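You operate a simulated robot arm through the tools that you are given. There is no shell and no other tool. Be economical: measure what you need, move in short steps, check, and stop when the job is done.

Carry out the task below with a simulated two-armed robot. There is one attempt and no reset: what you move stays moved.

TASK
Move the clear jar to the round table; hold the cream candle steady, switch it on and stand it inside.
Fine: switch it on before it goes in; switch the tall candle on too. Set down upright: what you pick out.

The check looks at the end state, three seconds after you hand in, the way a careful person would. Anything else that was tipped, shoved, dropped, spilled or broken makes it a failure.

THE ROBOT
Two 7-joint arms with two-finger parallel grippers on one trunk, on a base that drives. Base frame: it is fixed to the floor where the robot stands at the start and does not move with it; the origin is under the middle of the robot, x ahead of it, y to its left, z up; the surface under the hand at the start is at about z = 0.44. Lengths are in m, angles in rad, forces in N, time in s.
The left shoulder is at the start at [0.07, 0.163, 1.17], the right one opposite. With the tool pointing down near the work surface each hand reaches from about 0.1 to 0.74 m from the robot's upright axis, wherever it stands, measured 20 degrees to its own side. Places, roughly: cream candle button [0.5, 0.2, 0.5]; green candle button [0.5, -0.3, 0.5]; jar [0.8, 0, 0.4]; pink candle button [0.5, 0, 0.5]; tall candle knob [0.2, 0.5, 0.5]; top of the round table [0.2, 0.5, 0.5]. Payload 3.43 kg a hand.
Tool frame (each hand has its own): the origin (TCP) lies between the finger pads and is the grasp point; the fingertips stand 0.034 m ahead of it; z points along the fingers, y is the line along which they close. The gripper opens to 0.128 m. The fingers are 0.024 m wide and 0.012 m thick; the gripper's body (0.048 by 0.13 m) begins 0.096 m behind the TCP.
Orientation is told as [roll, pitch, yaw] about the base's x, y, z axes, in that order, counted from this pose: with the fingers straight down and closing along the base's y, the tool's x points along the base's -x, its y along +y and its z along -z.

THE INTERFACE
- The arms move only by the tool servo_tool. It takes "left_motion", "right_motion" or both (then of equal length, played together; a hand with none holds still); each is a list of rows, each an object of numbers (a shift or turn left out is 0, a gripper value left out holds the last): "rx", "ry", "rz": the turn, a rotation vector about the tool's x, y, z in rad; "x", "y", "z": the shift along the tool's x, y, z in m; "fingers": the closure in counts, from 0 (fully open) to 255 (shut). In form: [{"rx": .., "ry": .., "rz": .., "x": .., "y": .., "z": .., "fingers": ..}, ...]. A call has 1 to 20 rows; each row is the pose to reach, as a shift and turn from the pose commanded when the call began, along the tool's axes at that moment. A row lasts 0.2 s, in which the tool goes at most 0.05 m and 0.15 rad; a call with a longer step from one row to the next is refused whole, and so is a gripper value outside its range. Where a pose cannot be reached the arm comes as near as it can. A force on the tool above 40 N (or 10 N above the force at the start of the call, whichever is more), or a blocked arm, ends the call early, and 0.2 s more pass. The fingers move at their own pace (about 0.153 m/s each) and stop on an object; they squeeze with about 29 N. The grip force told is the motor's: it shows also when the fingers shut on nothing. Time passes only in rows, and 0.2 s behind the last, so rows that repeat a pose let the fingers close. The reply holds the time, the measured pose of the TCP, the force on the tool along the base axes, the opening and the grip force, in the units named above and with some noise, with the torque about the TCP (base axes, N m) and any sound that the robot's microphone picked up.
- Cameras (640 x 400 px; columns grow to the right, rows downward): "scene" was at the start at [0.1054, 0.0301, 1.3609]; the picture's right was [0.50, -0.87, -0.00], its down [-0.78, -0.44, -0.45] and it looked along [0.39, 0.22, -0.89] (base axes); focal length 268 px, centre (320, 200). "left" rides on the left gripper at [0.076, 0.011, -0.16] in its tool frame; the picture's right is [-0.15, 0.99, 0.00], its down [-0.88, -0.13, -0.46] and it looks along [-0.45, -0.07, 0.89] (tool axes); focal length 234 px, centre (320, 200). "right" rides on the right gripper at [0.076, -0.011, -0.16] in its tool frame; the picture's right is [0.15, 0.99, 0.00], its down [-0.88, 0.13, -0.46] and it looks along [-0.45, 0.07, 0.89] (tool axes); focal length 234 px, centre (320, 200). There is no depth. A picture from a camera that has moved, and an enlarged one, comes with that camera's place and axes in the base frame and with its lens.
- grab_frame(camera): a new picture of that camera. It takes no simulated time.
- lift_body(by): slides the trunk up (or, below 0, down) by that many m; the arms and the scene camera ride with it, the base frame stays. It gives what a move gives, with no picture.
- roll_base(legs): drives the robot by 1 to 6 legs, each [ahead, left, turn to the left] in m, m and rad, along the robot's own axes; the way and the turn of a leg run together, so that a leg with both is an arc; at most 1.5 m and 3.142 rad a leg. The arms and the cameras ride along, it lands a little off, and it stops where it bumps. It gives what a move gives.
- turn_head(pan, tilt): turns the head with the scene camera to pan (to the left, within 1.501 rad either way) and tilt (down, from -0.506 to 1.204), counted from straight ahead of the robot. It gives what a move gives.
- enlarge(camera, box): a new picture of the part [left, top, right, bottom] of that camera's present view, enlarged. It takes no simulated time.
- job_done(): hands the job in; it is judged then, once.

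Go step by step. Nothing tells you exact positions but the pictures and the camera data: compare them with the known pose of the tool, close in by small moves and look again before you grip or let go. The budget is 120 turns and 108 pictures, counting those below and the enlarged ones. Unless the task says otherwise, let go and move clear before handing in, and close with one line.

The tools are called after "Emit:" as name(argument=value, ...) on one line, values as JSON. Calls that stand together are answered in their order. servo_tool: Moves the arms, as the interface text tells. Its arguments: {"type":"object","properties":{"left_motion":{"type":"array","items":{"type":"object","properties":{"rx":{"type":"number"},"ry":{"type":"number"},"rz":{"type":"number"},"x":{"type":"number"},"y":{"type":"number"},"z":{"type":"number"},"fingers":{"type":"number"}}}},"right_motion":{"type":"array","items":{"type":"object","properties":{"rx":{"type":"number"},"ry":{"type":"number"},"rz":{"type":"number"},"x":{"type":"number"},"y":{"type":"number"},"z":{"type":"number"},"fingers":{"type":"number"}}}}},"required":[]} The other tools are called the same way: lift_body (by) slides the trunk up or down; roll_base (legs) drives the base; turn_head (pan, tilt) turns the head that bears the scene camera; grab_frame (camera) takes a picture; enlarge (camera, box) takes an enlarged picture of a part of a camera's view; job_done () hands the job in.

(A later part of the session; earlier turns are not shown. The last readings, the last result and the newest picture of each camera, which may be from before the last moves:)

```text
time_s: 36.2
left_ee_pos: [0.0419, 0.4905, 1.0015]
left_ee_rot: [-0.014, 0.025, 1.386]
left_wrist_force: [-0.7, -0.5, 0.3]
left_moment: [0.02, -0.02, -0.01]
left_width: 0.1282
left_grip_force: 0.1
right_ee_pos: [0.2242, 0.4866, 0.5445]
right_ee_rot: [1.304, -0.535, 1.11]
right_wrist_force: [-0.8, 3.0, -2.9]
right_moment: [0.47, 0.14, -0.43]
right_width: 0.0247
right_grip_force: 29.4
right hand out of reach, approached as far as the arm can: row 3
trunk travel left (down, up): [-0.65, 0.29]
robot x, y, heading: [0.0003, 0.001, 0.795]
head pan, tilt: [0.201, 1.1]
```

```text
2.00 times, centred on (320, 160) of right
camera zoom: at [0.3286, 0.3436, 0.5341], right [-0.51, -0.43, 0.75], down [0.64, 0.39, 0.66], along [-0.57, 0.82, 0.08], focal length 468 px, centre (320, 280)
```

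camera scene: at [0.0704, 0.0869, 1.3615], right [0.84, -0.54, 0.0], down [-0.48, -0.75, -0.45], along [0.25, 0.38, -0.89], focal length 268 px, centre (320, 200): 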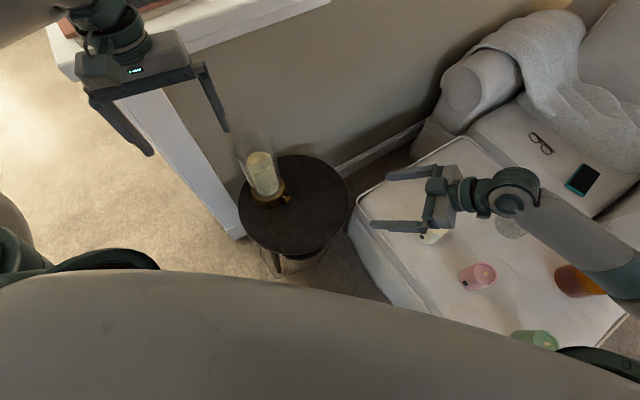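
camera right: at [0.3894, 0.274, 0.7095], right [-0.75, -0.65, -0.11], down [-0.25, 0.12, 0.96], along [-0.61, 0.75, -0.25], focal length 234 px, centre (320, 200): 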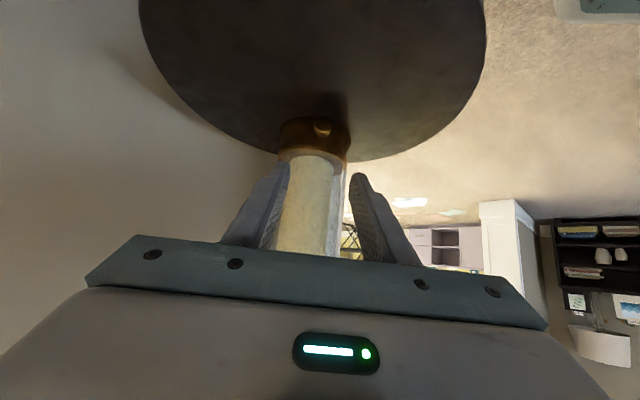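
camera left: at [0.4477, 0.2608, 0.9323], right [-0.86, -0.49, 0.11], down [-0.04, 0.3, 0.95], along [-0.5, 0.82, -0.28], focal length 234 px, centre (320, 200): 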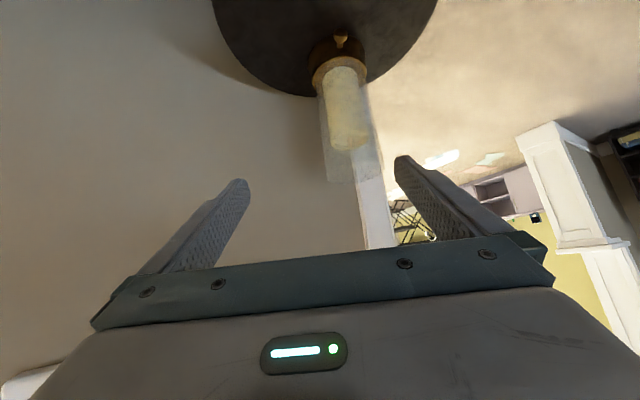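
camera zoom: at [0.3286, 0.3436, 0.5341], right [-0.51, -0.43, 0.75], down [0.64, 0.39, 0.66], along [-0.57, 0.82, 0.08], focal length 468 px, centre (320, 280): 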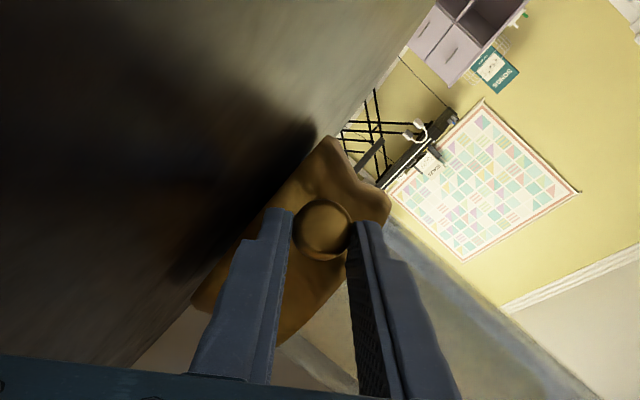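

The lamp began to tilt because the arm hit its limit and lifted the knob. I turn back at once.

Emit:
servo_tool(right_motion=[{"rx": 0.057, "rz": -0.128, "y": 0.0014}, {"rx": 0.114, "rz": -0.256, "x": 0.0004, "y": 0.0027, "z": 0.0002}, {"rx": 0.171, "rz": -0.383, "x": 0.0008, "y": 0.004, "z": 0.0004}])

Emit:
enlarge(camera="scene", box=[240, 150, 340, 230])

```text
time_s: 37.2
left_ee_pos: [0.0421, 0.4924, 1.0001]
left_ee_rot: [-0.013, 0.024, 1.385]
left_wrist_force: [-0.2, -1.0, 0.1]
left_moment: [0.04, -0.01, 0.02]
left_width: 0.128
left_grip_force: 0.0
right_ee_pos: [0.2618, 0.4881, 0.5501]
right_ee_rot: [0.917, -0.902, 1.359]
right_wrist_force: [-4.4, -0.8, -5.9]
right_moment: [-0.43, -0.2, 0.5]
right_width: 0.0245
right_grip_force: 29.0
trunk travel left (down, up): [-0.65, 0.29]
robot x, y, heading: [0.0005, 0.0008, 0.793]
head pan, tilt: [0.201, 1.1]
stopped in row 3 (right hand): the arm was blocked; the commanded pose is now the measured one
```

```text
5.00 times, centred on (290, 190) of scene
camera zoom: at [0.0705, 0.0892, 1.3612], right [0.84, -0.54, 0.0], down [-0.48, -0.75, -0.45], along [0.25, 0.38, -0.89], focal length 1342 px, centre (470, 250)
```

zoom: 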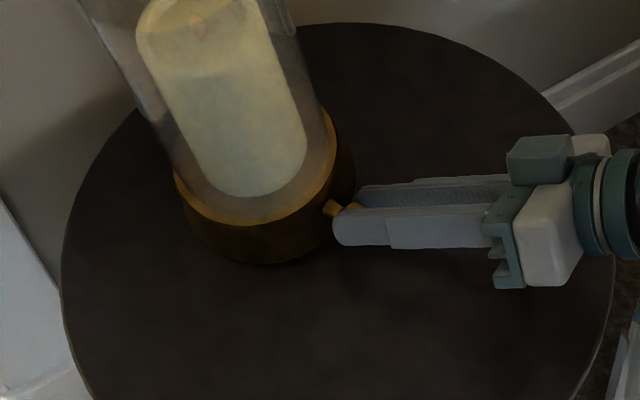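

The arm flipped solution and dragged the lamp ~4 cm in +x, still standing. I ease the knob down and slide the lamp back along the same path while gripping.

Emit:
servo_tool(right_motion=[{"x": 0.0035, "y": -0.0022, "z": 0.0017}, {"x": 0.0071, "y": -0.0044, "z": 0.0034}])

Emit:
enlarge(camera="scene", box=[240, 150, 340, 230])

```text
time_s: 37.9
left_ee_pos: [0.0431, 0.4909, 1.0008]
left_ee_rot: [-0.013, 0.024, 1.385]
left_wrist_force: [0.3, -0.3, -0.6]
left_moment: [0.03, 0.03, 0.03]
left_width: 0.1282
left_grip_force: 0.1
right_ee_pos: [0.2624, 0.4879, 0.5422]
right_ee_rot: [0.919, -0.906, 1.355]
right_wrist_force: [2.4, -2.2, -1.8]
right_moment: [0.29, 0.11, -0.19]
right_width: 0.025
right_grip_force: 29.2
trunk travel left (down, up): [-0.65, 0.29]
robot x, y, heading: [-0.0022, 0.001, 0.795]
head pan, tilt: [0.201, 1.1]
```

```text
5.00 times, centred on (290, 190) of scene
camera zoom: at [0.0704, 0.0878, 1.3614], right [0.84, -0.54, 0.0], down [-0.48, -0.75, -0.45], along [0.25, 0.38, -0.89], focal length 1342 px, centre (470, 250)
```

zoom: 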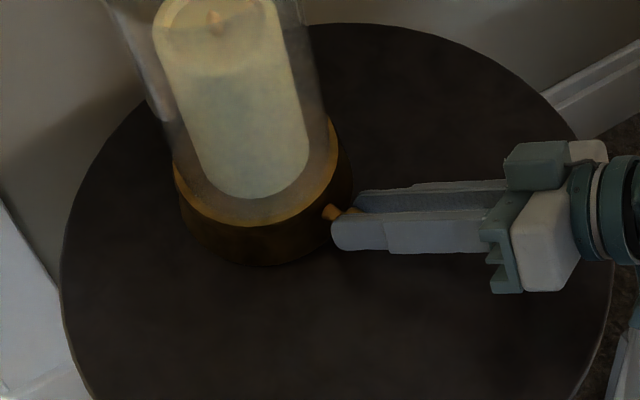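

Upright again. Slide it back by (−0.037, 0, 0).

Emit:
servo_tool(right_motion=[{"x": 0.0011, "y": 0.0066, "z": 0.0064}, {"x": 0.0021, "y": 0.0132, "z": 0.0128}, {"x": 0.0032, "y": 0.0197, "z": 0.0192}, {"x": 0.0042, "y": 0.0263, "z": 0.0256}, {"x": 0.0042, "y": 0.0263, "z": 0.0256}])

Emit:
enlarge(camera="scene", box=[240, 150, 340, 230])

```text
time_s: 39.2
left_ee_pos: [0.0424, 0.49, 1.0013]
left_ee_rot: [-0.012, 0.023, 1.386]
left_wrist_force: [0.2, -0.5, -0.7]
left_moment: [0.02, -0.02, -0.02]
left_width: 0.1283
left_grip_force: 0.0
right_ee_pos: [0.269, 0.4947, 0.5469]
right_ee_rot: [0.837, -0.917, 1.397]
right_wrist_force: [-1.2, 0.9, -3.4]
right_moment: [0.32, 0.11, 0.04]
right_width: 0.0247
right_grip_force: 28.7
trunk travel left (down, up): [-0.65, 0.29]
robot x, y, heading: [-0.0035, 0.0032, 0.795]
head pan, tilt: [0.201, 1.1]
stopped in row 5 (right hand): the arm was blocked; the commanded pose is now the measured one
```

```text
5.00 times, centred on (290, 190) of scene
camera zoom: at [0.0702, 0.0884, 1.3614], right [0.84, -0.54, 0.0], down [-0.48, -0.75, -0.45], along [0.25, 0.38, -0.89], focal length 1342 px, centre (470, 250)
```

zoom: 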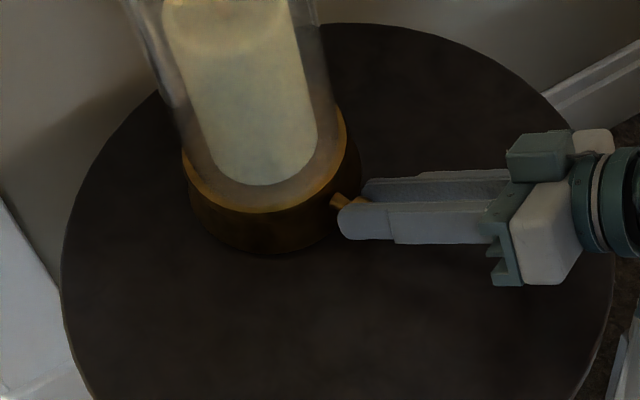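

The right arm is stuck near a joint limit and moving opposite to commands. I release the knob before anything else moves.

Emit:
servo_tool(right_motion=[{"fingers": 190}, {"fingers": 190}])

Emit:
enlarge(camera="scene", box=[240, 150, 340, 230])

Emit:
grab_frame(camera="scene")

```text
time_s: 39.9
left_ee_pos: [0.0431, 0.4905, 1.0009]
left_ee_rot: [-0.013, 0.025, 1.386]
left_wrist_force: [0.3, -0.3, 0.5]
left_moment: [-0.02, -0.01, -0.01]
left_width: 0.1281
left_grip_force: 0.1
right_ee_pos: [0.2679, 0.4923, 0.5465]
right_ee_rot: [0.839, -0.918, 1.396]
right_wrist_force: [0.1, 0.5, 0.9]
right_moment: [-0.01, 0.0, -0.01]
right_width: 0.0324
right_grip_force: 0.0
trunk travel left (down, up): [-0.65, 0.29]
robot x, y, heading: [0.0008, -0.0005, 0.8]
head pan, tilt: [0.201, 1.1]
```

```text
5.00 times, centred on (290, 190) of scene
camera zoom: at [0.0702, 0.0881, 1.3614], right [0.84, -0.54, 0.0], down [-0.48, -0.75, -0.45], along [0.25, 0.38, -0.89], focal length 1342 px, centre (470, 250)
```

zoom: 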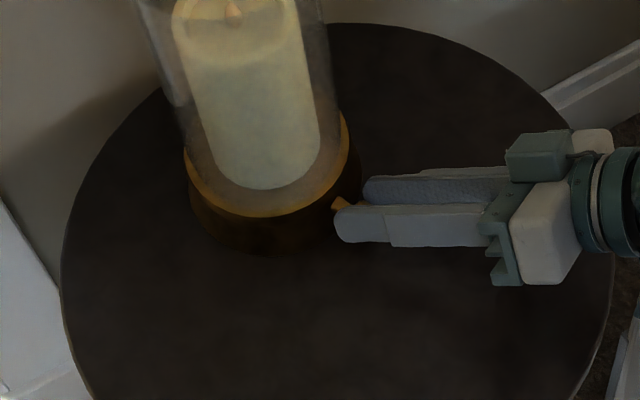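

```text
69 pictures are left
camera scene: at [0.0702, 0.0881, 1.3614], right [0.84, -0.54, 0.0], down [-0.48, -0.75, -0.45], along [0.25, 0.38, -0.89], focal length 268 px, centre (320, 200)
```

scene: 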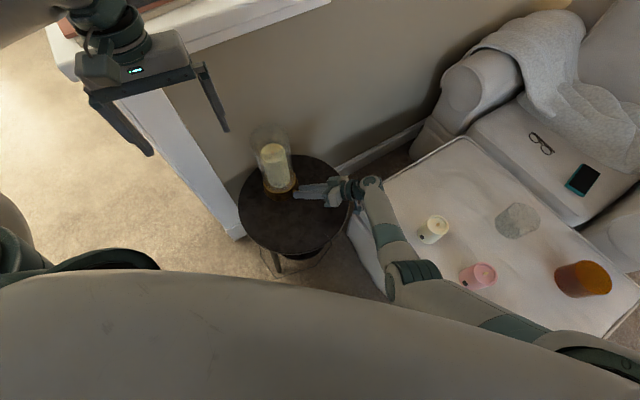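

Released; the lamp stands upright (about 4–5 cm toward +x). I withdraw straight back and level the hand again.

Emit:
servo_tool(right_motion=[{"z": -0.02, "fingers": 150}, {"z": -0.05}, {"z": -0.08}, {"z": -0.11}])

Emit:
grab_frame(camera="scene")

```text
time_s: 40.9
left_ee_pos: [0.0421, 0.4879, 1.0007]
left_ee_rot: [-0.013, 0.024, 1.385]
left_wrist_force: [0.0, 0.1, -0.1]
left_moment: [0.01, -0.04, 0.03]
left_width: 0.128
left_grip_force: 0.0
right_ee_pos: [0.3364, 0.4224, 0.5931]
right_ee_rot: [0.847, -0.919, 1.395]
right_wrist_force: [-1.2, -0.3, -0.5]
right_moment: [0.03, -0.02, 0.01]
right_width: 0.0527
right_grip_force: 0.0
trunk travel left (down, up): [-0.65, 0.29]
robot x, y, heading: [-0.001, 0.0026, 0.796]
head pan, tilt: [0.201, 1.1]
```

```text
68 pictures are left
camera scene: at [0.0707, 0.0874, 1.3614], right [0.84, -0.54, 0.0], down [-0.48, -0.75, -0.45], along [0.25, 0.38, -0.89], focal length 268 px, centre (320, 200)
```

scene: 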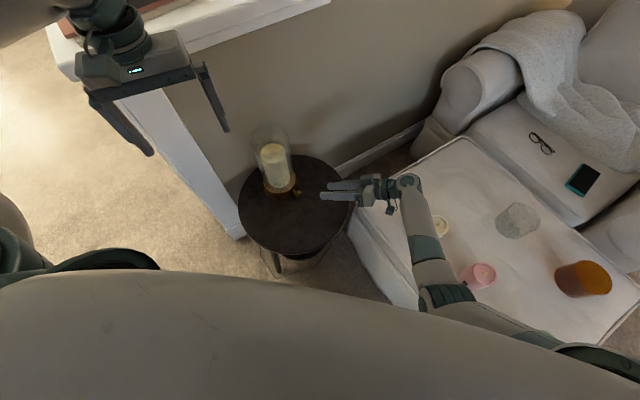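

Lift a bit and roll the hand back to level.

Emit:
servo_tool(right_motion=[{"x": -0.035, "y": 0.02, "z": -0.018}, {"x": -0.07, "y": 0.04, "z": -0.036}, {"x": -0.1, "y": 0.056, "z": -0.05}])

Emit:
servo_tool(right_motion=[{"rx": 0.057, "rz": -0.128}, {"rx": 0.114, "rz": -0.256}, {"rx": 0.171, "rz": -0.383}, {"rx": 0.228, "rz": -0.511}])

Emit:
grab_frame(camera="scene")

```text
time_s: 41.6
left_ee_pos: [0.0426, 0.4895, 1.0004]
left_ee_rot: [-0.013, 0.024, 1.384]
left_wrist_force: [1.0, 0.8, 1.1]
left_moment: [0.01, 0.01, -0.01]
left_width: 0.1279
left_grip_force: 0.0
right_ee_pos: [0.3369, 0.4213, 0.7197]
right_ee_rot: [0.845, -0.92, 1.393]
right_wrist_force: [-0.3, 0.4, 0.6]
right_moment: [-0.02, 0.01, 0.0]
right_width: 0.0526
right_grip_force: 0.1
trunk travel left (down, up): [-0.65, 0.29]
robot x, y, heading: [0.0002, -0.0006, 0.795]
head pan, tilt: [0.201, 1.1]
```

```text
time_s: 42.6
left_ee_pos: [0.0421, 0.4894, 1.0006]
left_ee_rot: [-0.016, 0.024, 1.386]
left_wrist_force: [-0.1, 0.4, 0.7]
left_moment: [0.01, -0.02, -0.02]
left_width: 0.1279
left_grip_force: 0.2
right_ee_pos: [0.3379, 0.4218, 0.7185]
right_ee_rot: [-0.2, -1.1, 2.33]
right_wrist_force: [-0.4, -0.4, -0.3]
right_moment: [0.01, -0.03, -0.02]
right_width: 0.0526
right_grip_force: 0.0
trunk travel left (down, up): [-0.65, 0.29]
robot x, y, heading: [0.0015, -0.0022, 0.799]
head pan, tilt: [0.201, 1.1]
```

```text
67 pictures are left
camera scene: at [0.0704, 0.0876, 1.3614], right [0.84, -0.54, 0.0], down [-0.48, -0.75, -0.45], along [0.25, 0.38, -0.89], focal length 268 px, centre (320, 200)
```

scene: 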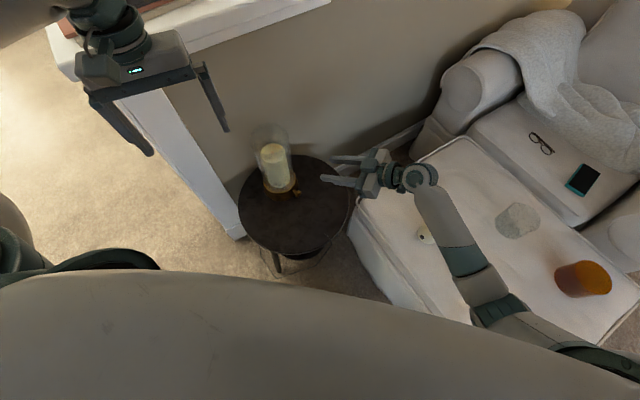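

Now re-measure the lamp and knob.

Emit:
enlarge(camera="scene", box=[230, 120, 360, 220])

Emit:
enlarge(camera="right", box=[180, 40, 420, 240])

```text
4.00 times, centred on (295, 170) of scene
camera zoom: at [0.0704, 0.0876, 1.3614], right [0.84, -0.54, 0.0], down [-0.48, -0.75, -0.45], along [0.25, 0.38, -0.89], focal length 1074 px, centre (420, 320)
```

zoom: 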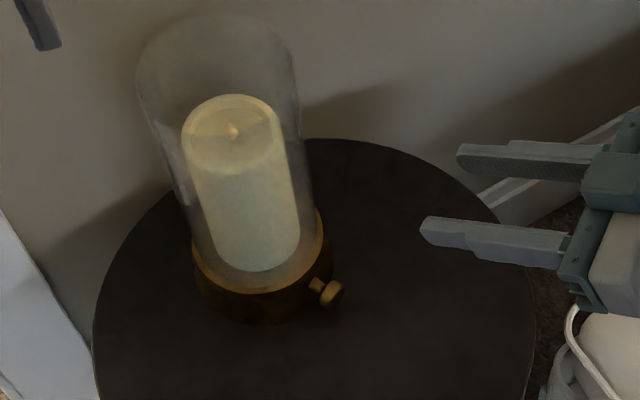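

```text
2.00 times, centred on (300, 140) of right
camera zoom: at [0.4433, 0.2799, 0.7236], right [-0.78, -0.59, -0.22], down [-0.18, -0.13, 0.98], along [-0.6, 0.8, 0.0], focal length 468 px, centre (360, 320)
```

zoom: 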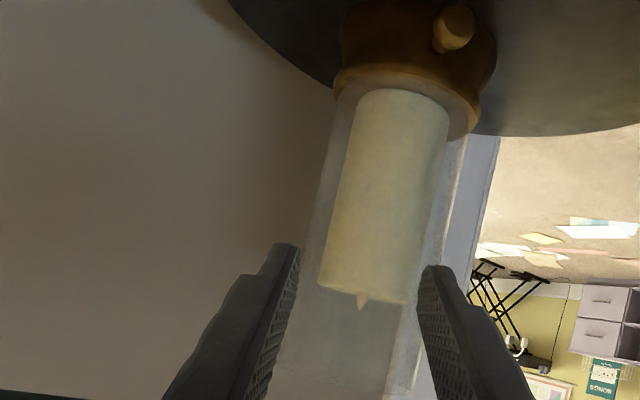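

The flame may look more orange now; I zoom in on it.

Emit:
enlarge(camera="scene", box=[262, 136, 302, 161])

Emit:
enlarge(camera="scene", box=[295, 180, 325, 200])

```text
16.00 times, centred on (282, 148) of scene
camera zoom: at [0.0704, 0.0876, 1.3614], right [0.84, -0.54, 0.0], down [-0.48, -0.75, -0.45], along [0.25, 0.38, -0.89], focal length 4295 px, centre (928, 1024)
```

zoom: 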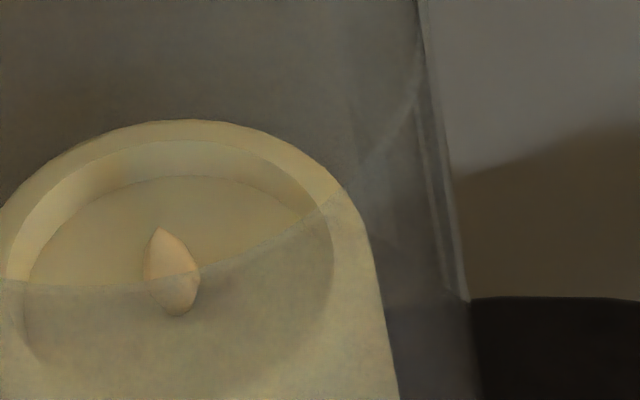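

```text
16.00 times, centred on (310, 190) of scene
camera zoom: at [0.0704, 0.0876, 1.3614], right [0.84, -0.54, 0.0], down [-0.48, -0.75, -0.45], along [0.25, 0.38, -0.89], focal length 4295 px, centre (480, 360)
```

zoom: 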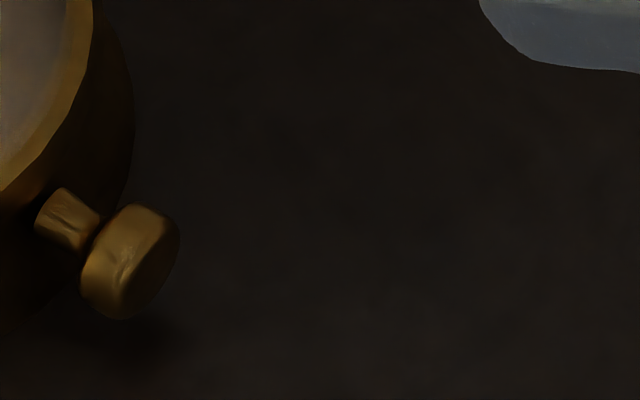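

Not lit; the knob is now near (0.2525, 0.505, 0.529) with its stem pointing (0.29, −0.96). I reorient the right hand to that heading to try counter-clockwise with better wrist margin.

Emit:
servo_tool(right_motion=[{"rx": -0.1}, {"rx": -0.2}])

Emit:
servo_tool(right_motion=[{"rx": 0.1, "rz": 0.051}, {"rx": 0.2, "rz": 0.102}, {"rx": 0.3, "rz": 0.153}, {"rx": 0.414, "rz": 0.211}])

```text
time_s: 43.2
left_ee_pos: [0.0415, 0.4915, 0.9998]
left_ee_rot: [-0.016, 0.024, 1.386]
left_wrist_force: [0.2, -0.1, -1.1]
left_moment: [0.01, -0.01, -0.01]
left_width: 0.128
left_grip_force: 0.1
right_ee_pos: [0.337, 0.4221, 0.7177]
right_ee_rot: [0.004, -1.1, 2.327]
right_wrist_force: [0.3, 0.2, 0.2]
right_moment: [0.0, 0.01, -0.01]
right_width: 0.053
right_grip_force: 0.0
trunk travel left (down, up): [-0.65, 0.29]
robot x, y, heading: [0.002, 0.0021, 0.795]
head pan, tilt: [0.201, 1.1]
```

```text
time_s: 44.2
left_ee_pos: [0.0412, 0.4891, 1.0012]
left_ee_rot: [-0.014, 0.026, 1.385]
left_wrist_force: [0.7, 0.1, 0.1]
left_moment: [0.05, 0.0, 0.0]
left_width: 0.128
left_grip_force: 0.1
right_ee_pos: [0.337, 0.4216, 0.7192]
right_ee_rot: [0.0, -1.1, 1.862]
right_wrist_force: [0.0, 0.7, -0.8]
right_moment: [0.01, -0.03, 0.03]
right_width: 0.0528
right_grip_force: 0.0
trunk travel left (down, up): [-0.65, 0.29]
robot x, y, heading: [0.0025, 0.0026, 0.797]
head pan, tilt: [0.201, 1.1]
```

Emit:
servo_tool(right_motion=[{"x": 0.03, "y": 0.015}, {"x": 0.06, "y": 0.03}, {"x": 0.09, "y": 0.045}, {"x": 0.122, "y": 0.057}, {"x": 0.122, "y": 0.057, "z": 0.035}, {"x": 0.122, "y": 0.057, "z": 0.07}, {"x": 0.122, "y": 0.057, "z": 0.09}])

Emit:
enlarge(camera="right", box=[220, 60, 420, 260])

Emit:
enlarge(camera="scene", box=[250, 150, 350, 230])

```text
time_s: 45.9
left_ee_pos: [0.0416, 0.4909, 0.9994]
left_ee_rot: [-0.013, 0.022, 1.387]
left_wrist_force: [-0.3, 0.4, -0.1]
left_moment: [-0.05, -0.01, 0.02]
left_width: 0.1281
left_grip_force: 0.2
right_ee_pos: [0.2755, 0.4309, 0.5687]
right_ee_rot: [0.001, -1.099, 1.862]
right_wrist_force: [-0.2, -0.2, -0.7]
right_moment: [0.02, -0.03, 0.02]
right_width: 0.0529
right_grip_force: 0.0
trunk travel left (down, up): [-0.65, 0.29]
robot x, y, heading: [0.0008, 0.0009, 0.795]
head pan, tilt: [0.201, 1.1]
```

```text
2.00 times, centred on (320, 160) of right
camera zoom: at [0.3374, 0.2648, 0.5747], right [-0.93, -0.35, -0.13], down [-0.12, -0.04, 0.99], along [-0.35, 0.94, 0.0], focal length 468 px, centre (320, 280)
```

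zoom: 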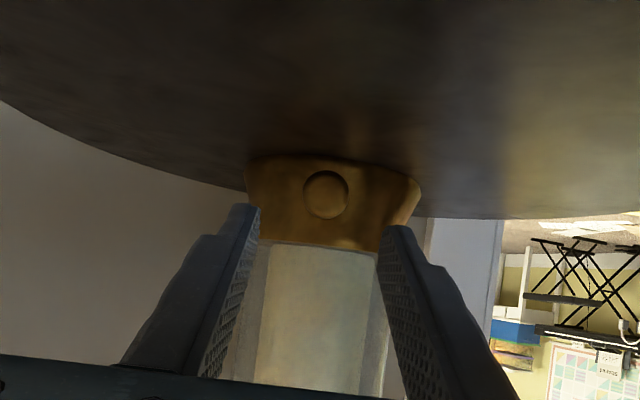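

```text
5.00 times, centred on (300, 190) of scene
camera zoom: at [0.0702, 0.0885, 1.3614], right [0.84, -0.54, 0.0], down [-0.48, -0.75, -0.45], along [0.25, 0.38, -0.89], focal length 1342 px, centre (420, 250)
```

zoom: 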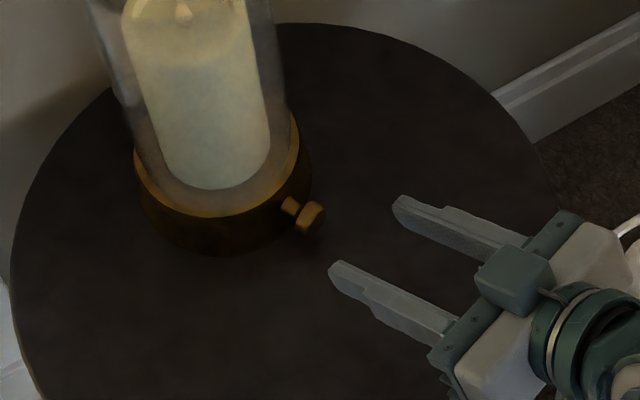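

Advance, grip the knob, and check the grip.

Emit:
servo_tool(right_motion=[{"z": 0.03, "y": 0.0025}, {"z": 0.0626, "y": 0.0025}, {"z": 0.0626, "y": 0.0025, "fingers": 190}, {"z": 0.0626, "y": 0.0025, "fingers": 205}, {"z": 0.0626, "y": 0.0025, "fingers": 230}, {"z": 0.0626, "y": 0.0025, "fingers": 245}])

Emit:
enlarge(camera="scene", box=[250, 150, 350, 230])

```text
time_s: 47.2
left_ee_pos: [0.0419, 0.4898, 1.0014]
left_ee_rot: [-0.014, 0.025, 1.386]
left_wrist_force: [0.7, -0.4, -0.2]
left_moment: [-0.01, -0.01, -0.05]
left_width: 0.128
left_grip_force: 0.1
right_ee_pos: [0.257, 0.4838, 0.5396]
right_ee_rot: [0.003, -1.099, 1.86]
right_wrist_force: [-0.8, -2.7, 0.6]
right_moment: [0.09, 0.04, -0.03]
right_width: 0.0249
right_grip_force: 28.4
trunk travel left (down, up): [-0.65, 0.29]
robot x, y, heading: [-0.0021, 0.0024, 0.801]
head pan, tilt: [0.201, 1.1]
```

```text
5.00 times, centred on (300, 190) of scene
camera zoom: at [0.0701, 0.0878, 1.3614], right [0.84, -0.54, 0.0], down [-0.48, -0.75, -0.45], along [0.25, 0.38, -0.89], focal length 1342 px, centre (420, 250)
```

zoom: 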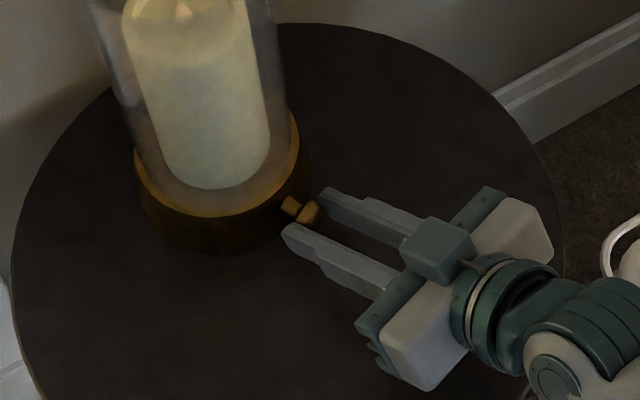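

Gripped without disturbing it. Now turn counter-clockwise about the stem.

Emit:
servo_tool(right_motion=[{"rx": 0.064, "rz": -0.125, "y": 0.0015}, {"rx": 0.127, "rz": -0.249, "x": 0.0004, "y": 0.003, "z": 0.0002}, {"rx": 0.191, "rz": -0.374, "x": 0.0008, "y": 0.0044, "z": 0.0004}])

Emit:
enlarge(camera="scene", box=[250, 130, 350, 210])

```text
time_s: 48.0
left_ee_pos: [0.042, 0.4908, 1.001]
left_ee_rot: [-0.015, 0.024, 1.386]
left_wrist_force: [0.0, 0.2, -0.2]
left_moment: [-0.01, 0.0, 0.01]
left_width: 0.128
left_grip_force: 0.1
right_ee_pos: [0.2522, 0.4809, 0.5393]
right_ee_rot: [-0.775, -0.948, 2.538]
right_wrist_force: [0.9, 2.2, 0.1]
right_moment: [-0.22, 0.16, -0.2]
right_width: 0.0248
right_grip_force: 28.8
trunk travel left (down, up): [-0.65, 0.29]
robot x, y, heading: [-0.0004, 0.0015, 0.792]
head pan, tilt: [0.201, 1.1]
```

```text
5.00 times, centred on (300, 170) of scene
camera zoom: at [0.0698, 0.0883, 1.3614], right [0.84, -0.54, 0.0], down [-0.48, -0.75, -0.45], along [0.25, 0.38, -0.89], focal length 1342 px, centre (420, 350)
```

zoom: 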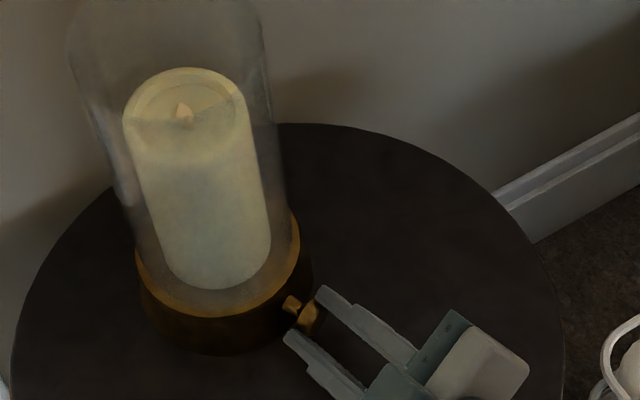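

Smooth so far, no lamp motion. Continue turning.

Emit:
servo_tool(right_motion=[{"rx": 0.064, "rz": -0.125, "y": 0.0015}, {"rx": 0.127, "rz": -0.249, "x": 0.0004, "y": 0.003, "z": 0.0002}, {"rx": 0.191, "rz": -0.374, "x": 0.0008, "y": 0.0044, "z": 0.0004}])

Emit:
enlarge(camera="scene", box=[250, 130, 350, 210])

```text
time_s: 48.9
left_ee_pos: [0.0428, 0.4906, 1.0016]
left_ee_rot: [-0.014, 0.025, 1.385]
left_wrist_force: [0.7, -0.6, -0.3]
left_moment: [-0.03, 0.0, 0.0]
left_width: 0.1278
left_grip_force: 0.1
right_ee_pos: [0.2478, 0.4782, 0.5366]
right_ee_rot: [-1.184, -0.635, 2.835]
right_wrist_force: [-1.4, -4.2, 2.7]
right_moment: [-0.09, 0.24, 0.04]
right_width: 0.0246
right_grip_force: 29.1
trunk travel left (down, up): [-0.65, 0.29]
robot x, y, heading: [-0.0018, -0.0011, 0.799]
head pan, tilt: [0.201, 1.1]
```

```text
5.00 times, centred on (300, 170) of scene
camera zoom: at [0.0694, 0.0879, 1.3615], right [0.84, -0.54, 0.0], down [-0.48, -0.75, -0.45], along [0.25, 0.38, -0.89], focal length 1342 px, centre (420, 350)
```

zoom: 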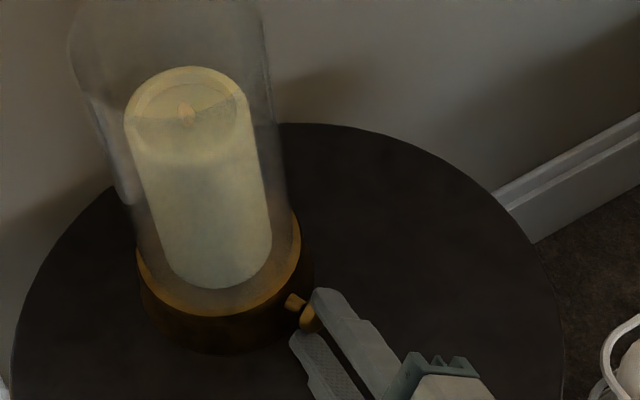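

Emit:
servo_tool(right_motion=[{"rx": 0.064, "rz": -0.125, "y": 0.0015}, {"rx": 0.127, "rz": -0.249, "x": 0.0004, "y": 0.003, "z": 0.0002}])

Emit:
enlarge(camera="scene", box=[250, 130, 350, 210])

Emit:
enlarge(camera="right", box=[220, 60, 420, 260])

```text
time_s: 49.3
left_ee_pos: [0.04, 0.4872, 1.0031]
left_ee_rot: [-0.016, 0.023, 1.385]
left_wrist_force: [0.7, 0.1, -0.2]
left_moment: [-0.01, 0.02, 0.0]
left_width: 0.1281
left_grip_force: 0.1
right_ee_pos: [0.2453, 0.4791, 0.5437]
right_ee_rot: [-1.289, -0.527, 2.889]
right_wrist_force: [-7.5, -23.8, 34.9]
right_moment: [-5.72, 1.5, -0.48]
right_width: 0.0244
right_grip_force: 28.9
trunk travel left (down, up): [-0.65, 0.29]
robot x, y, heading: [-0.003, -0.0022, 0.795]
head pan, tilt: [0.201, 1.1]
stopped in row 2 (right hand): the force on the tool passed its limit at 53 N (the readings are from after the stop); the commanded pose is now the measured one
```

```text
5.00 times, centred on (300, 170) of scene
camera zoom: at [0.0679, 0.0845, 1.3623], right [0.84, -0.54, 0.0], down [-0.48, -0.75, -0.46], along [0.25, 0.38, -0.89], focal length 1342 px, centre (420, 350)
```

zoom: 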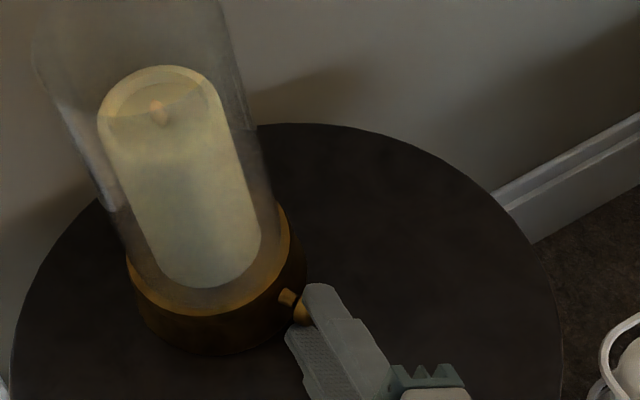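

```text
2.00 times, centred on (320, 160) of right
camera zoom: at [0.2979, 0.3106, 0.5532], right [-0.41, -0.18, -0.89], down [-0.85, -0.27, 0.44], along [-0.32, 0.95, -0.04], focal length 468 px, centre (320, 280)
```

zoom: 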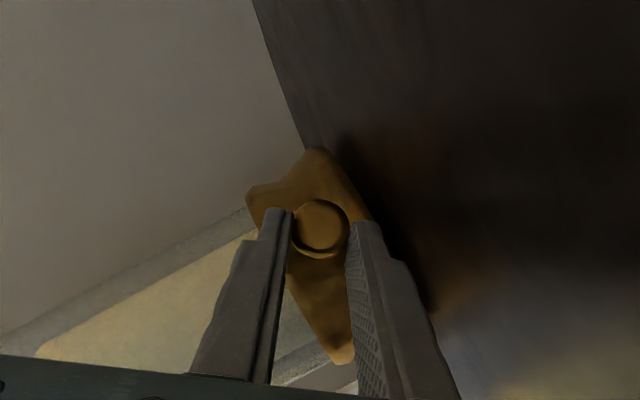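

The gripper's side touched the table at this roll. I rotate back slightly and then ratchet (release, re-grip, turn again).

Emit:
servo_tool(right_motion=[{"rx": -0.064, "rz": 0.125, "y": -0.0015}, {"rx": -0.127, "rz": 0.249, "x": 0.0004, "y": -0.003, "z": 0.0002}])

Emit:
enlarge(camera="scene", box=[250, 130, 350, 210])

```text
time_s: 49.9
left_ee_pos: [0.0433, 0.4917, 0.9995]
left_ee_rot: [-0.013, 0.026, 1.385]
left_wrist_force: [1.0, -0.2, 0.1]
left_moment: [-0.02, 0.01, -0.01]
left_width: 0.1279
left_grip_force: 0.0
right_ee_pos: [0.2499, 0.4799, 0.5389]
right_ee_rot: [-1.076, -0.754, 2.764]
right_wrist_force: [0.8, -0.9, -9.7]
right_moment: [-0.92, -0.23, -0.11]
right_width: 0.0245
right_grip_force: 29.0
trunk travel left (down, up): [-0.65, 0.29]
robot x, y, heading: [-0.0006, 0.0024, 0.793]
head pan, tilt: [0.201, 1.1]
```

```text
5.00 times, centred on (300, 170) of scene
camera zoom: at [0.0715, 0.0887, 1.361], right [0.84, -0.54, 0.0], down [-0.49, -0.75, -0.45], along [0.25, 0.38, -0.89], focal length 1342 px, centre (420, 350)
```

zoom: 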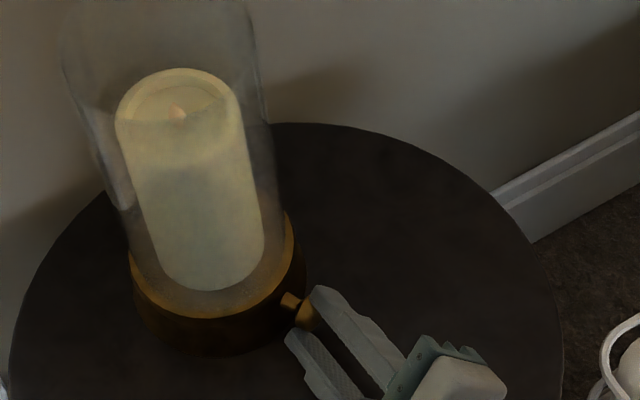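

Emit:
servo_tool(right_motion=[{"x": 0.0021, "y": 0.0019, "z": 0.001}, {"x": 0.0021, "y": 0.0019, "z": 0.001, "fingers": 215}, {"x": 0.0021, "y": 0.0019, "z": 0.001, "fingers": 180}, {"x": 0.0021, "y": 0.0019, "z": 0.001, "fingers": 180}])

Emit:
enlarge(camera="scene", box=[250, 130, 350, 210])

```text
time_s: 50.9
left_ee_pos: [0.0424, 0.4903, 1.0011]
left_ee_rot: [-0.014, 0.025, 1.387]
left_wrist_force: [-0.8, -0.6, -0.4]
left_moment: [0.0, -0.03, -0.02]
left_width: 0.1279
left_grip_force: 0.1
right_ee_pos: [0.2479, 0.4803, 0.5397]
right_ee_rot: [-1.088, -0.755, 2.772]
right_wrist_force: [0.2, -0.3, -0.6]
right_moment: [0.01, 0.0, 0.01]
right_width: 0.0376
right_grip_force: 0.1
trunk travel left (down, up): [-0.65, 0.29]
robot x, y, heading: [-0.001, 0.0023, 0.799]
head pan, tilt: [0.201, 1.1]
```

```text
5.00 times, centred on (300, 170) of scene
camera zoom: at [0.0702, 0.0876, 1.3614], right [0.84, -0.54, 0.0], down [-0.48, -0.75, -0.45], along [0.25, 0.38, -0.89], focal length 1342 px, centre (420, 350)
```

zoom: 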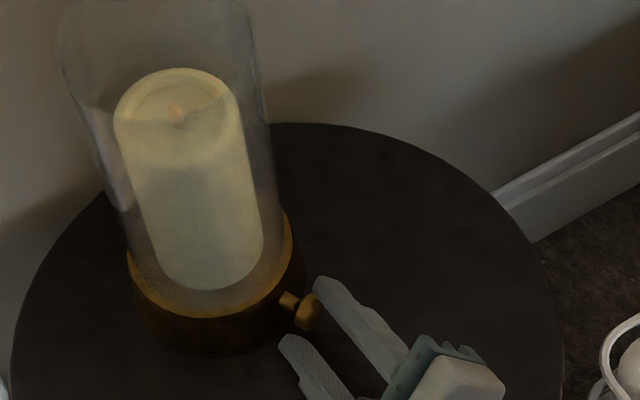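

Knob free and lamp upright. I rotate the open hand back clockwise around the knob for a second counter-clockwise stroke.

Emit:
servo_tool(right_motion=[{"fingers": 140}, {"rx": -0.061, "rz": 0.12, "y": -0.0015}, {"rx": -0.122, "rz": 0.24, "x": 0.0003, "y": -0.0029}, {"rx": -0.184, "rz": 0.361, "x": 0.0008, "y": -0.0043, "z": 0.0004}, {"rx": -0.245, "rz": 0.481, "x": 0.0014, "y": -0.0056, "z": 0.0007}, {"rx": -0.306, "rz": 0.601, "x": 0.0021, "y": -0.0068, "z": 0.0011}, {"rx": -0.368, "rz": 0.722, "x": 0.003, "y": -0.0079, "z": 0.0015}, {"rx": -0.429, "rz": 0.842, "x": 0.004, "y": -0.0088, "z": 0.002}, {"rx": -0.49, "rz": 0.962, "x": 0.0051, "y": -0.0096, "z": 0.0026}, {"rx": -0.552, "rz": 1.083, "x": 0.0063, "y": -0.0102, "z": 0.0032}, {"rx": -0.613, "rz": 1.203, "x": 0.0076, "y": -0.0106, "z": 0.0038}])

Emit:
enlarge(camera="scene", box=[270, 160, 340, 220])

Emit:
enlarge(camera="right", box=[260, 100, 380, 220])

```text
time_s: 53.3
left_ee_pos: [0.0445, 0.4879, 1.0019]
left_ee_rot: [-0.014, 0.022, 1.384]
left_wrist_force: [0.1, -0.5, 0.2]
left_moment: [-0.03, 0.0, 0.02]
left_width: 0.1281
left_grip_force: 0.1
right_ee_pos: [0.268, 0.4867, 0.5437]
right_ee_rot: [1.046, -0.8, 0.975]
right_wrist_force: [21.2, -1.0, 26.5]
right_moment: [0.77, -1.18, -0.64]
right_width: 0.0575
right_grip_force: 0.0
trunk travel left (down, up): [-0.65, 0.29]
robot x, y, heading: [0.0024, -0.0029, 0.795]
head pan, tilt: [0.201, 1.1]
```

```text
6.67 times, centred on (305, 190) of scene
camera zoom: at [0.0711, 0.0851, 1.3621], right [0.84, -0.55, 0.0], down [-0.49, -0.75, -0.46], along [0.25, 0.38, -0.89], focal length 1790 px, centre (420, 267)
```

zoom: 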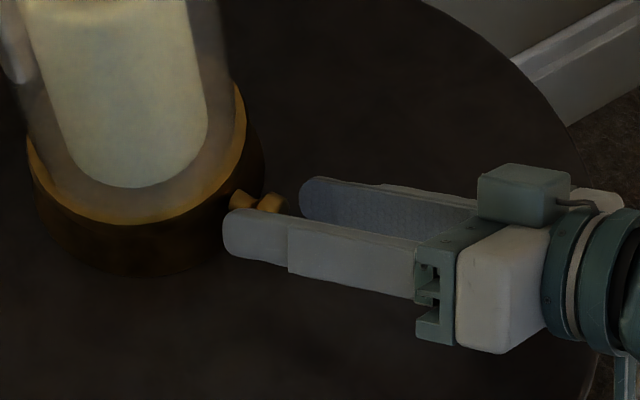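

```text
3.33 times, centred on (320, 160) of right
camera zoom: at [0.3295, 0.3205, 0.5386], right [-0.81, -0.32, 0.49], down [0.48, 0.12, 0.87], along [-0.33, 0.94, 0.05], focal length 781 px, centre (320, 333)
```

zoom: 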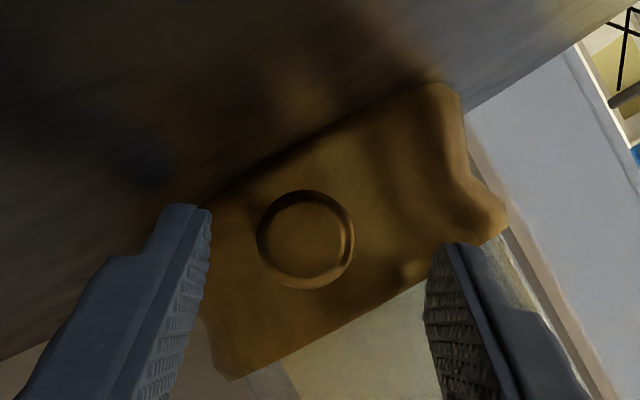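

The wide-open lower finger touches the table; narrowing the fingers clears it. I narrow and shift 4 mm to centre, then re-grip.

Emit:
servo_tool(right_motion=[{"fingers": 170}, {"fingers": 185, "rx": 0.04, "rz": -0.08, "y": -0.001}, {"rx": 0.04, "rz": -0.08, "y": -0.003}])

Emit:
enlarge(camera="right", box=[260, 100, 380, 220])

```text
time_s: 54.1
left_ee_pos: [0.0409, 0.4884, 0.9992]
left_ee_rot: [-0.014, 0.024, 1.386]
left_wrist_force: [-0.3, -0.1, 0.1]
left_moment: [-0.03, -0.01, -0.01]
left_width: 0.1278
left_grip_force: 0.1
right_ee_pos: [0.2604, 0.4854, 0.5359]
right_ee_rot: [0.954, -0.863, 1.054]
right_wrist_force: [-0.6, 0.0, -0.7]
right_moment: [-0.02, 0.0, 0.0]
right_width: 0.0349
right_grip_force: 0.1
trunk travel left (down, up): [-0.65, 0.29]
robot x, y, heading: [-0.0028, -0.0012, 0.8]
head pan, tilt: [0.201, 1.1]
```

```text
3.33 times, centred on (320, 160) of right
camera zoom: at [0.3246, 0.3202, 0.534], right [-0.85, -0.33, 0.42], down [0.4, 0.11, 0.91], along [-0.35, 0.94, 0.04], focal length 781 px, centre (320, 333)
```

zoom: 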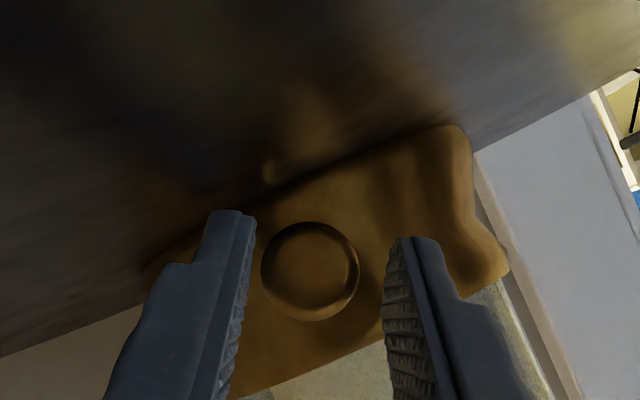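

Emit:
servo_tool(right_motion=[{"y": -0.0025}, {"y": -0.0025, "fingers": 205}, {"y": -0.0025, "fingers": 225}, {"y": -0.0025, "fingers": 245}, {"y": -0.0025, "fingers": 245}])

Emit:
servo_tool(right_motion=[{"rx": 0.064, "rz": -0.125, "y": 0.0015}, {"rx": 0.127, "rz": -0.249, "x": 0.0004, "y": 0.003, "z": 0.0002}, {"rx": 0.191, "rz": -0.374, "x": 0.0008, "y": 0.0044, "z": 0.0004}, {"rx": 0.254, "rz": -0.499, "x": 0.0015, "y": 0.0058, "z": 0.0008}])

Emit:
enlarge(camera="scene", box=[250, 130, 350, 210])

```text
time_s: 55.3
left_ee_pos: [0.0415, 0.4898, 1.0015]
left_ee_rot: [-0.016, 0.023, 1.386]
left_wrist_force: [1.0, -0.3, -0.2]
left_moment: [0.02, 0.0, 0.0]
left_width: 0.1278
left_grip_force: 0.1
right_ee_pos: [0.2647, 0.4864, 0.5367]
right_ee_rot: [0.955, -0.861, 1.049]
right_wrist_force: [-6.8, -0.5, 4.8]
right_moment: [-0.2, 0.09, 0.46]
right_width: 0.0247
right_grip_force: 29.0
trunk travel left (down, up): [-0.65, 0.29]
robot x, y, heading: [0.0015, -0.0002, 0.795]
head pan, tilt: [0.201, 1.1]
```

```text
time_s: 56.3
left_ee_pos: [0.0424, 0.4902, 1.0012]
left_ee_rot: [-0.013, 0.024, 1.384]
left_wrist_force: [0.4, 0.1, -0.6]
left_moment: [-0.02, -0.01, -0.04]
left_width: 0.128
left_grip_force: 0.0
right_ee_pos: [0.2596, 0.4839, 0.5367]
right_ee_rot: [-0.005, -1.106, 1.867]
right_wrist_force: [-2.7, -1.3, 0.1]
right_moment: [0.08, 0.43, 0.11]
right_width: 0.0248
right_grip_force: 28.6
trunk travel left (down, up): [-0.65, 0.29]
robot x, y, heading: [-0.0054, -0.0009, 0.8]
head pan, tilt: [0.201, 1.1]
```

```text
5.00 times, centred on (300, 170) of scene
camera zoom: at [0.0699, 0.0877, 1.3614], right [0.84, -0.54, 0.0], down [-0.48, -0.75, -0.45], along [0.25, 0.38, -0.89], focal length 1342 px, centre (420, 350)
```

zoom: 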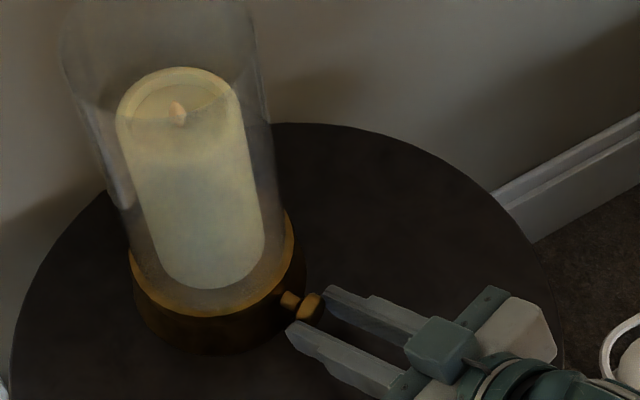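

Resistance is growing counter-clockwise (0.39 N·m) while clockwise earlier was easier (0.15). I'll now turn clockwise with ratcheting, staying within roll limits.

Emit:
servo_tool(right_motion=[{"rx": -0.064, "rz": 0.125, "y": -0.0015}, {"rx": -0.127, "rz": 0.249, "x": 0.0004, "y": -0.003, "z": 0.0002}, {"rx": -0.191, "rz": 0.374, "x": 0.0008, "y": -0.0044, "z": 0.0004}, {"rx": -0.254, "rz": 0.499, "x": 0.0015, "y": -0.0058, "z": 0.0008}])

Emit:
servo_tool(right_motion=[{"fingers": 200}, {"fingers": 185}, {"rx": 0.061, "rz": -0.12, "y": 0.0015}, {"rx": 0.122, "rz": -0.24, "x": 0.0003, "y": 0.0029}, {"rx": 0.184, "rz": -0.361, "x": 0.0008, "y": 0.0043, "z": 0.0004}, {"rx": 0.245, "rz": -0.481, "x": 0.0014, "y": 0.0056, "z": 0.0007}, {"rx": 0.306, "rz": -0.601, "x": 0.0021, "y": 0.0068, "z": 0.0011}, {"rx": 0.368, "rz": -0.722, "x": 0.003, "y": 0.0079, "z": 0.0015}, {"rx": 0.429, "rz": -0.842, "x": 0.004, "y": 0.0088, "z": 0.002}, {"rx": 0.49, "rz": -0.962, "x": 0.0051, "y": 0.0096, "z": 0.0026}])

Emit:
enlarge(camera="scene", box=[250, 130, 350, 210])

Emit:
enlarge(camera="right", box=[260, 100, 380, 220])

```text
time_s: 57.3
left_ee_pos: [0.042, 0.4895, 1.0006]
left_ee_rot: [-0.013, 0.024, 1.384]
left_wrist_force: [-0.4, 0.8, -0.5]
left_moment: [-0.02, 0.0, 0.01]
left_width: 0.1279
left_grip_force: 0.0
right_ee_pos: [0.2659, 0.4867, 0.5358]
right_ee_rot: [0.956, -0.857, 1.05]
right_wrist_force: [-1.7, -1.7, -1.8]
right_moment: [-0.49, -0.21, 0.3]
right_width: 0.0251
right_grip_force: 28.7
trunk travel left (down, up): [-0.65, 0.29]
robot x, y, heading: [0.0002, 0.0001, 0.792]
head pan, tilt: [0.201, 1.1]
```

```text
time_s: 59.5
left_ee_pos: [0.0412, 0.49, 1.0021]
left_ee_rot: [-0.014, 0.025, 1.384]
left_wrist_force: [-1.3, -0.4, 0.7]
left_moment: [-0.01, -0.01, 0.02]
left_width: 0.1278
left_grip_force: 0.1
right_ee_pos: [0.2556, 0.4832, 0.5368]
right_ee_rot: [-0.911, -0.888, 2.646]
right_wrist_force: [-0.3, -0.1, -0.4]
right_moment: [0.0, 0.05, 0.0]
right_width: 0.0353
right_grip_force: 0.1
trunk travel left (down, up): [-0.65, 0.29]
robot x, y, heading: [0.003, 0.0022, 0.794]
head pan, tilt: [0.201, 1.1]
```

```text
5.00 times, centred on (300, 170) of scene
camera zoom: at [0.0696, 0.0875, 1.3615], right [0.84, -0.54, 0.0], down [-0.48, -0.75, -0.45], along [0.25, 0.38, -0.89], focal length 1342 px, centre (420, 350)
```

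zoom: 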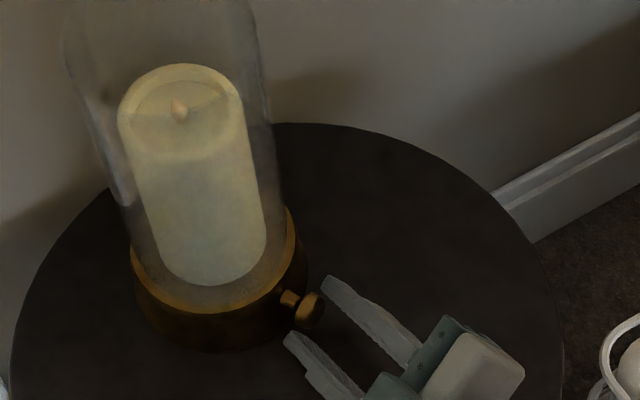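

```text
3.33 times, centred on (320, 160) of right
camera zoom: at [0.3136, 0.3159, 0.5455], right [-0.74, -0.29, -0.61], down [-0.58, -0.19, 0.79], along [-0.34, 0.94, -0.03], focal length 781 px, centre (320, 333)
```

zoom: 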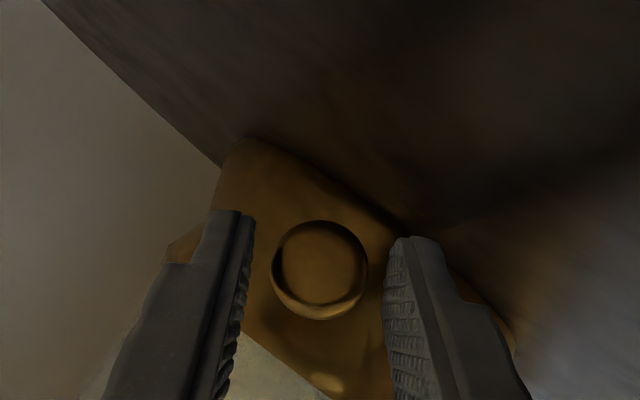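

Well-centred now. Grip and make a long clockwise stroke.

Emit:
servo_tool(right_motion=[{"fingers": 205}, {"fingers": 230}, {"fingers": 250}, {"fingers": 250}])

Emit:
servo_tool(right_motion=[{"rx": -0.061, "rz": 0.12, "y": -0.0015}, {"rx": -0.122, "rz": 0.24, "x": 0.0003, "y": -0.0029}, {"rx": -0.184, "rz": 0.361, "x": 0.0008, "y": -0.0043, "z": 0.0004}, {"rx": -0.245, "rz": 0.481, "x": 0.0014, "y": -0.0056, "z": 0.0007}, {"rx": -0.306, "rz": 0.601, "x": 0.0021, "y": -0.0068, "z": 0.0011}, {"rx": -0.368, "rz": 0.722, "x": 0.003, "y": -0.0079, "z": 0.0015}, {"rx": -0.429, "rz": 0.842, "x": 0.004, "y": -0.0088, "z": 0.002}, {"rx": -0.49, "rz": 0.962, "x": 0.0051, "y": -0.0096, "z": 0.0026}])

Emit:
enlarge(camera="scene", box=[250, 130, 350, 210])

```text
time_s: 60.5
left_ee_pos: [0.0432, 0.4897, 1.0003]
left_ee_rot: [-0.014, 0.025, 1.384]
left_wrist_force: [-0.3, -0.2, 1.1]
left_moment: [0.02, -0.01, -0.02]
left_width: 0.1278
left_grip_force: 0.1
right_ee_pos: [0.2545, 0.4826, 0.5366]
right_ee_rot: [-0.907, -0.891, 2.642]
right_wrist_force: [0.0, 0.2, -0.1]
right_moment: [-0.14, -0.06, 0.04]
right_width: 0.0244
right_grip_force: 28.9
trunk travel left (down, up): [-0.65, 0.29]
robot x, y, heading: [0.0003, 0.0027, 0.8]
head pan, tilt: [0.201, 1.1]
```

```text
time_s: 62.3
left_ee_pos: [0.0413, 0.4896, 1.0004]
left_ee_rot: [-0.014, 0.024, 1.384]
left_wrist_force: [0.2, -0.3, 0.1]
left_moment: [-0.03, -0.03, 0.02]
left_width: 0.1279
left_grip_force: 0.1
right_ee_pos: [0.2636, 0.4859, 0.5356]
right_ee_rot: [0.958, -0.86, 1.049]
right_wrist_force: [-5.1, -0.2, -0.3]
right_moment: [-0.28, -0.06, 0.33]
right_width: 0.0249
right_grip_force: 28.4
trunk travel left (down, up): [-0.65, 0.29]
robot x, y, heading: [-0.0007, -0.0004, 0.796]
head pan, tilt: [0.201, 1.1]
```

```text
5.00 times, centred on (300, 170) of scene
camera zoom: at [0.0696, 0.0878, 1.3614], right [0.84, -0.54, 0.0], down [-0.48, -0.75, -0.45], along [0.25, 0.38, -0.89], focal length 1342 px, centre (420, 350)
```

zoom: 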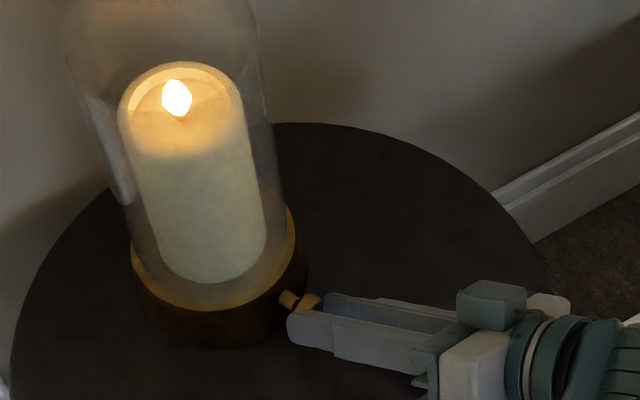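

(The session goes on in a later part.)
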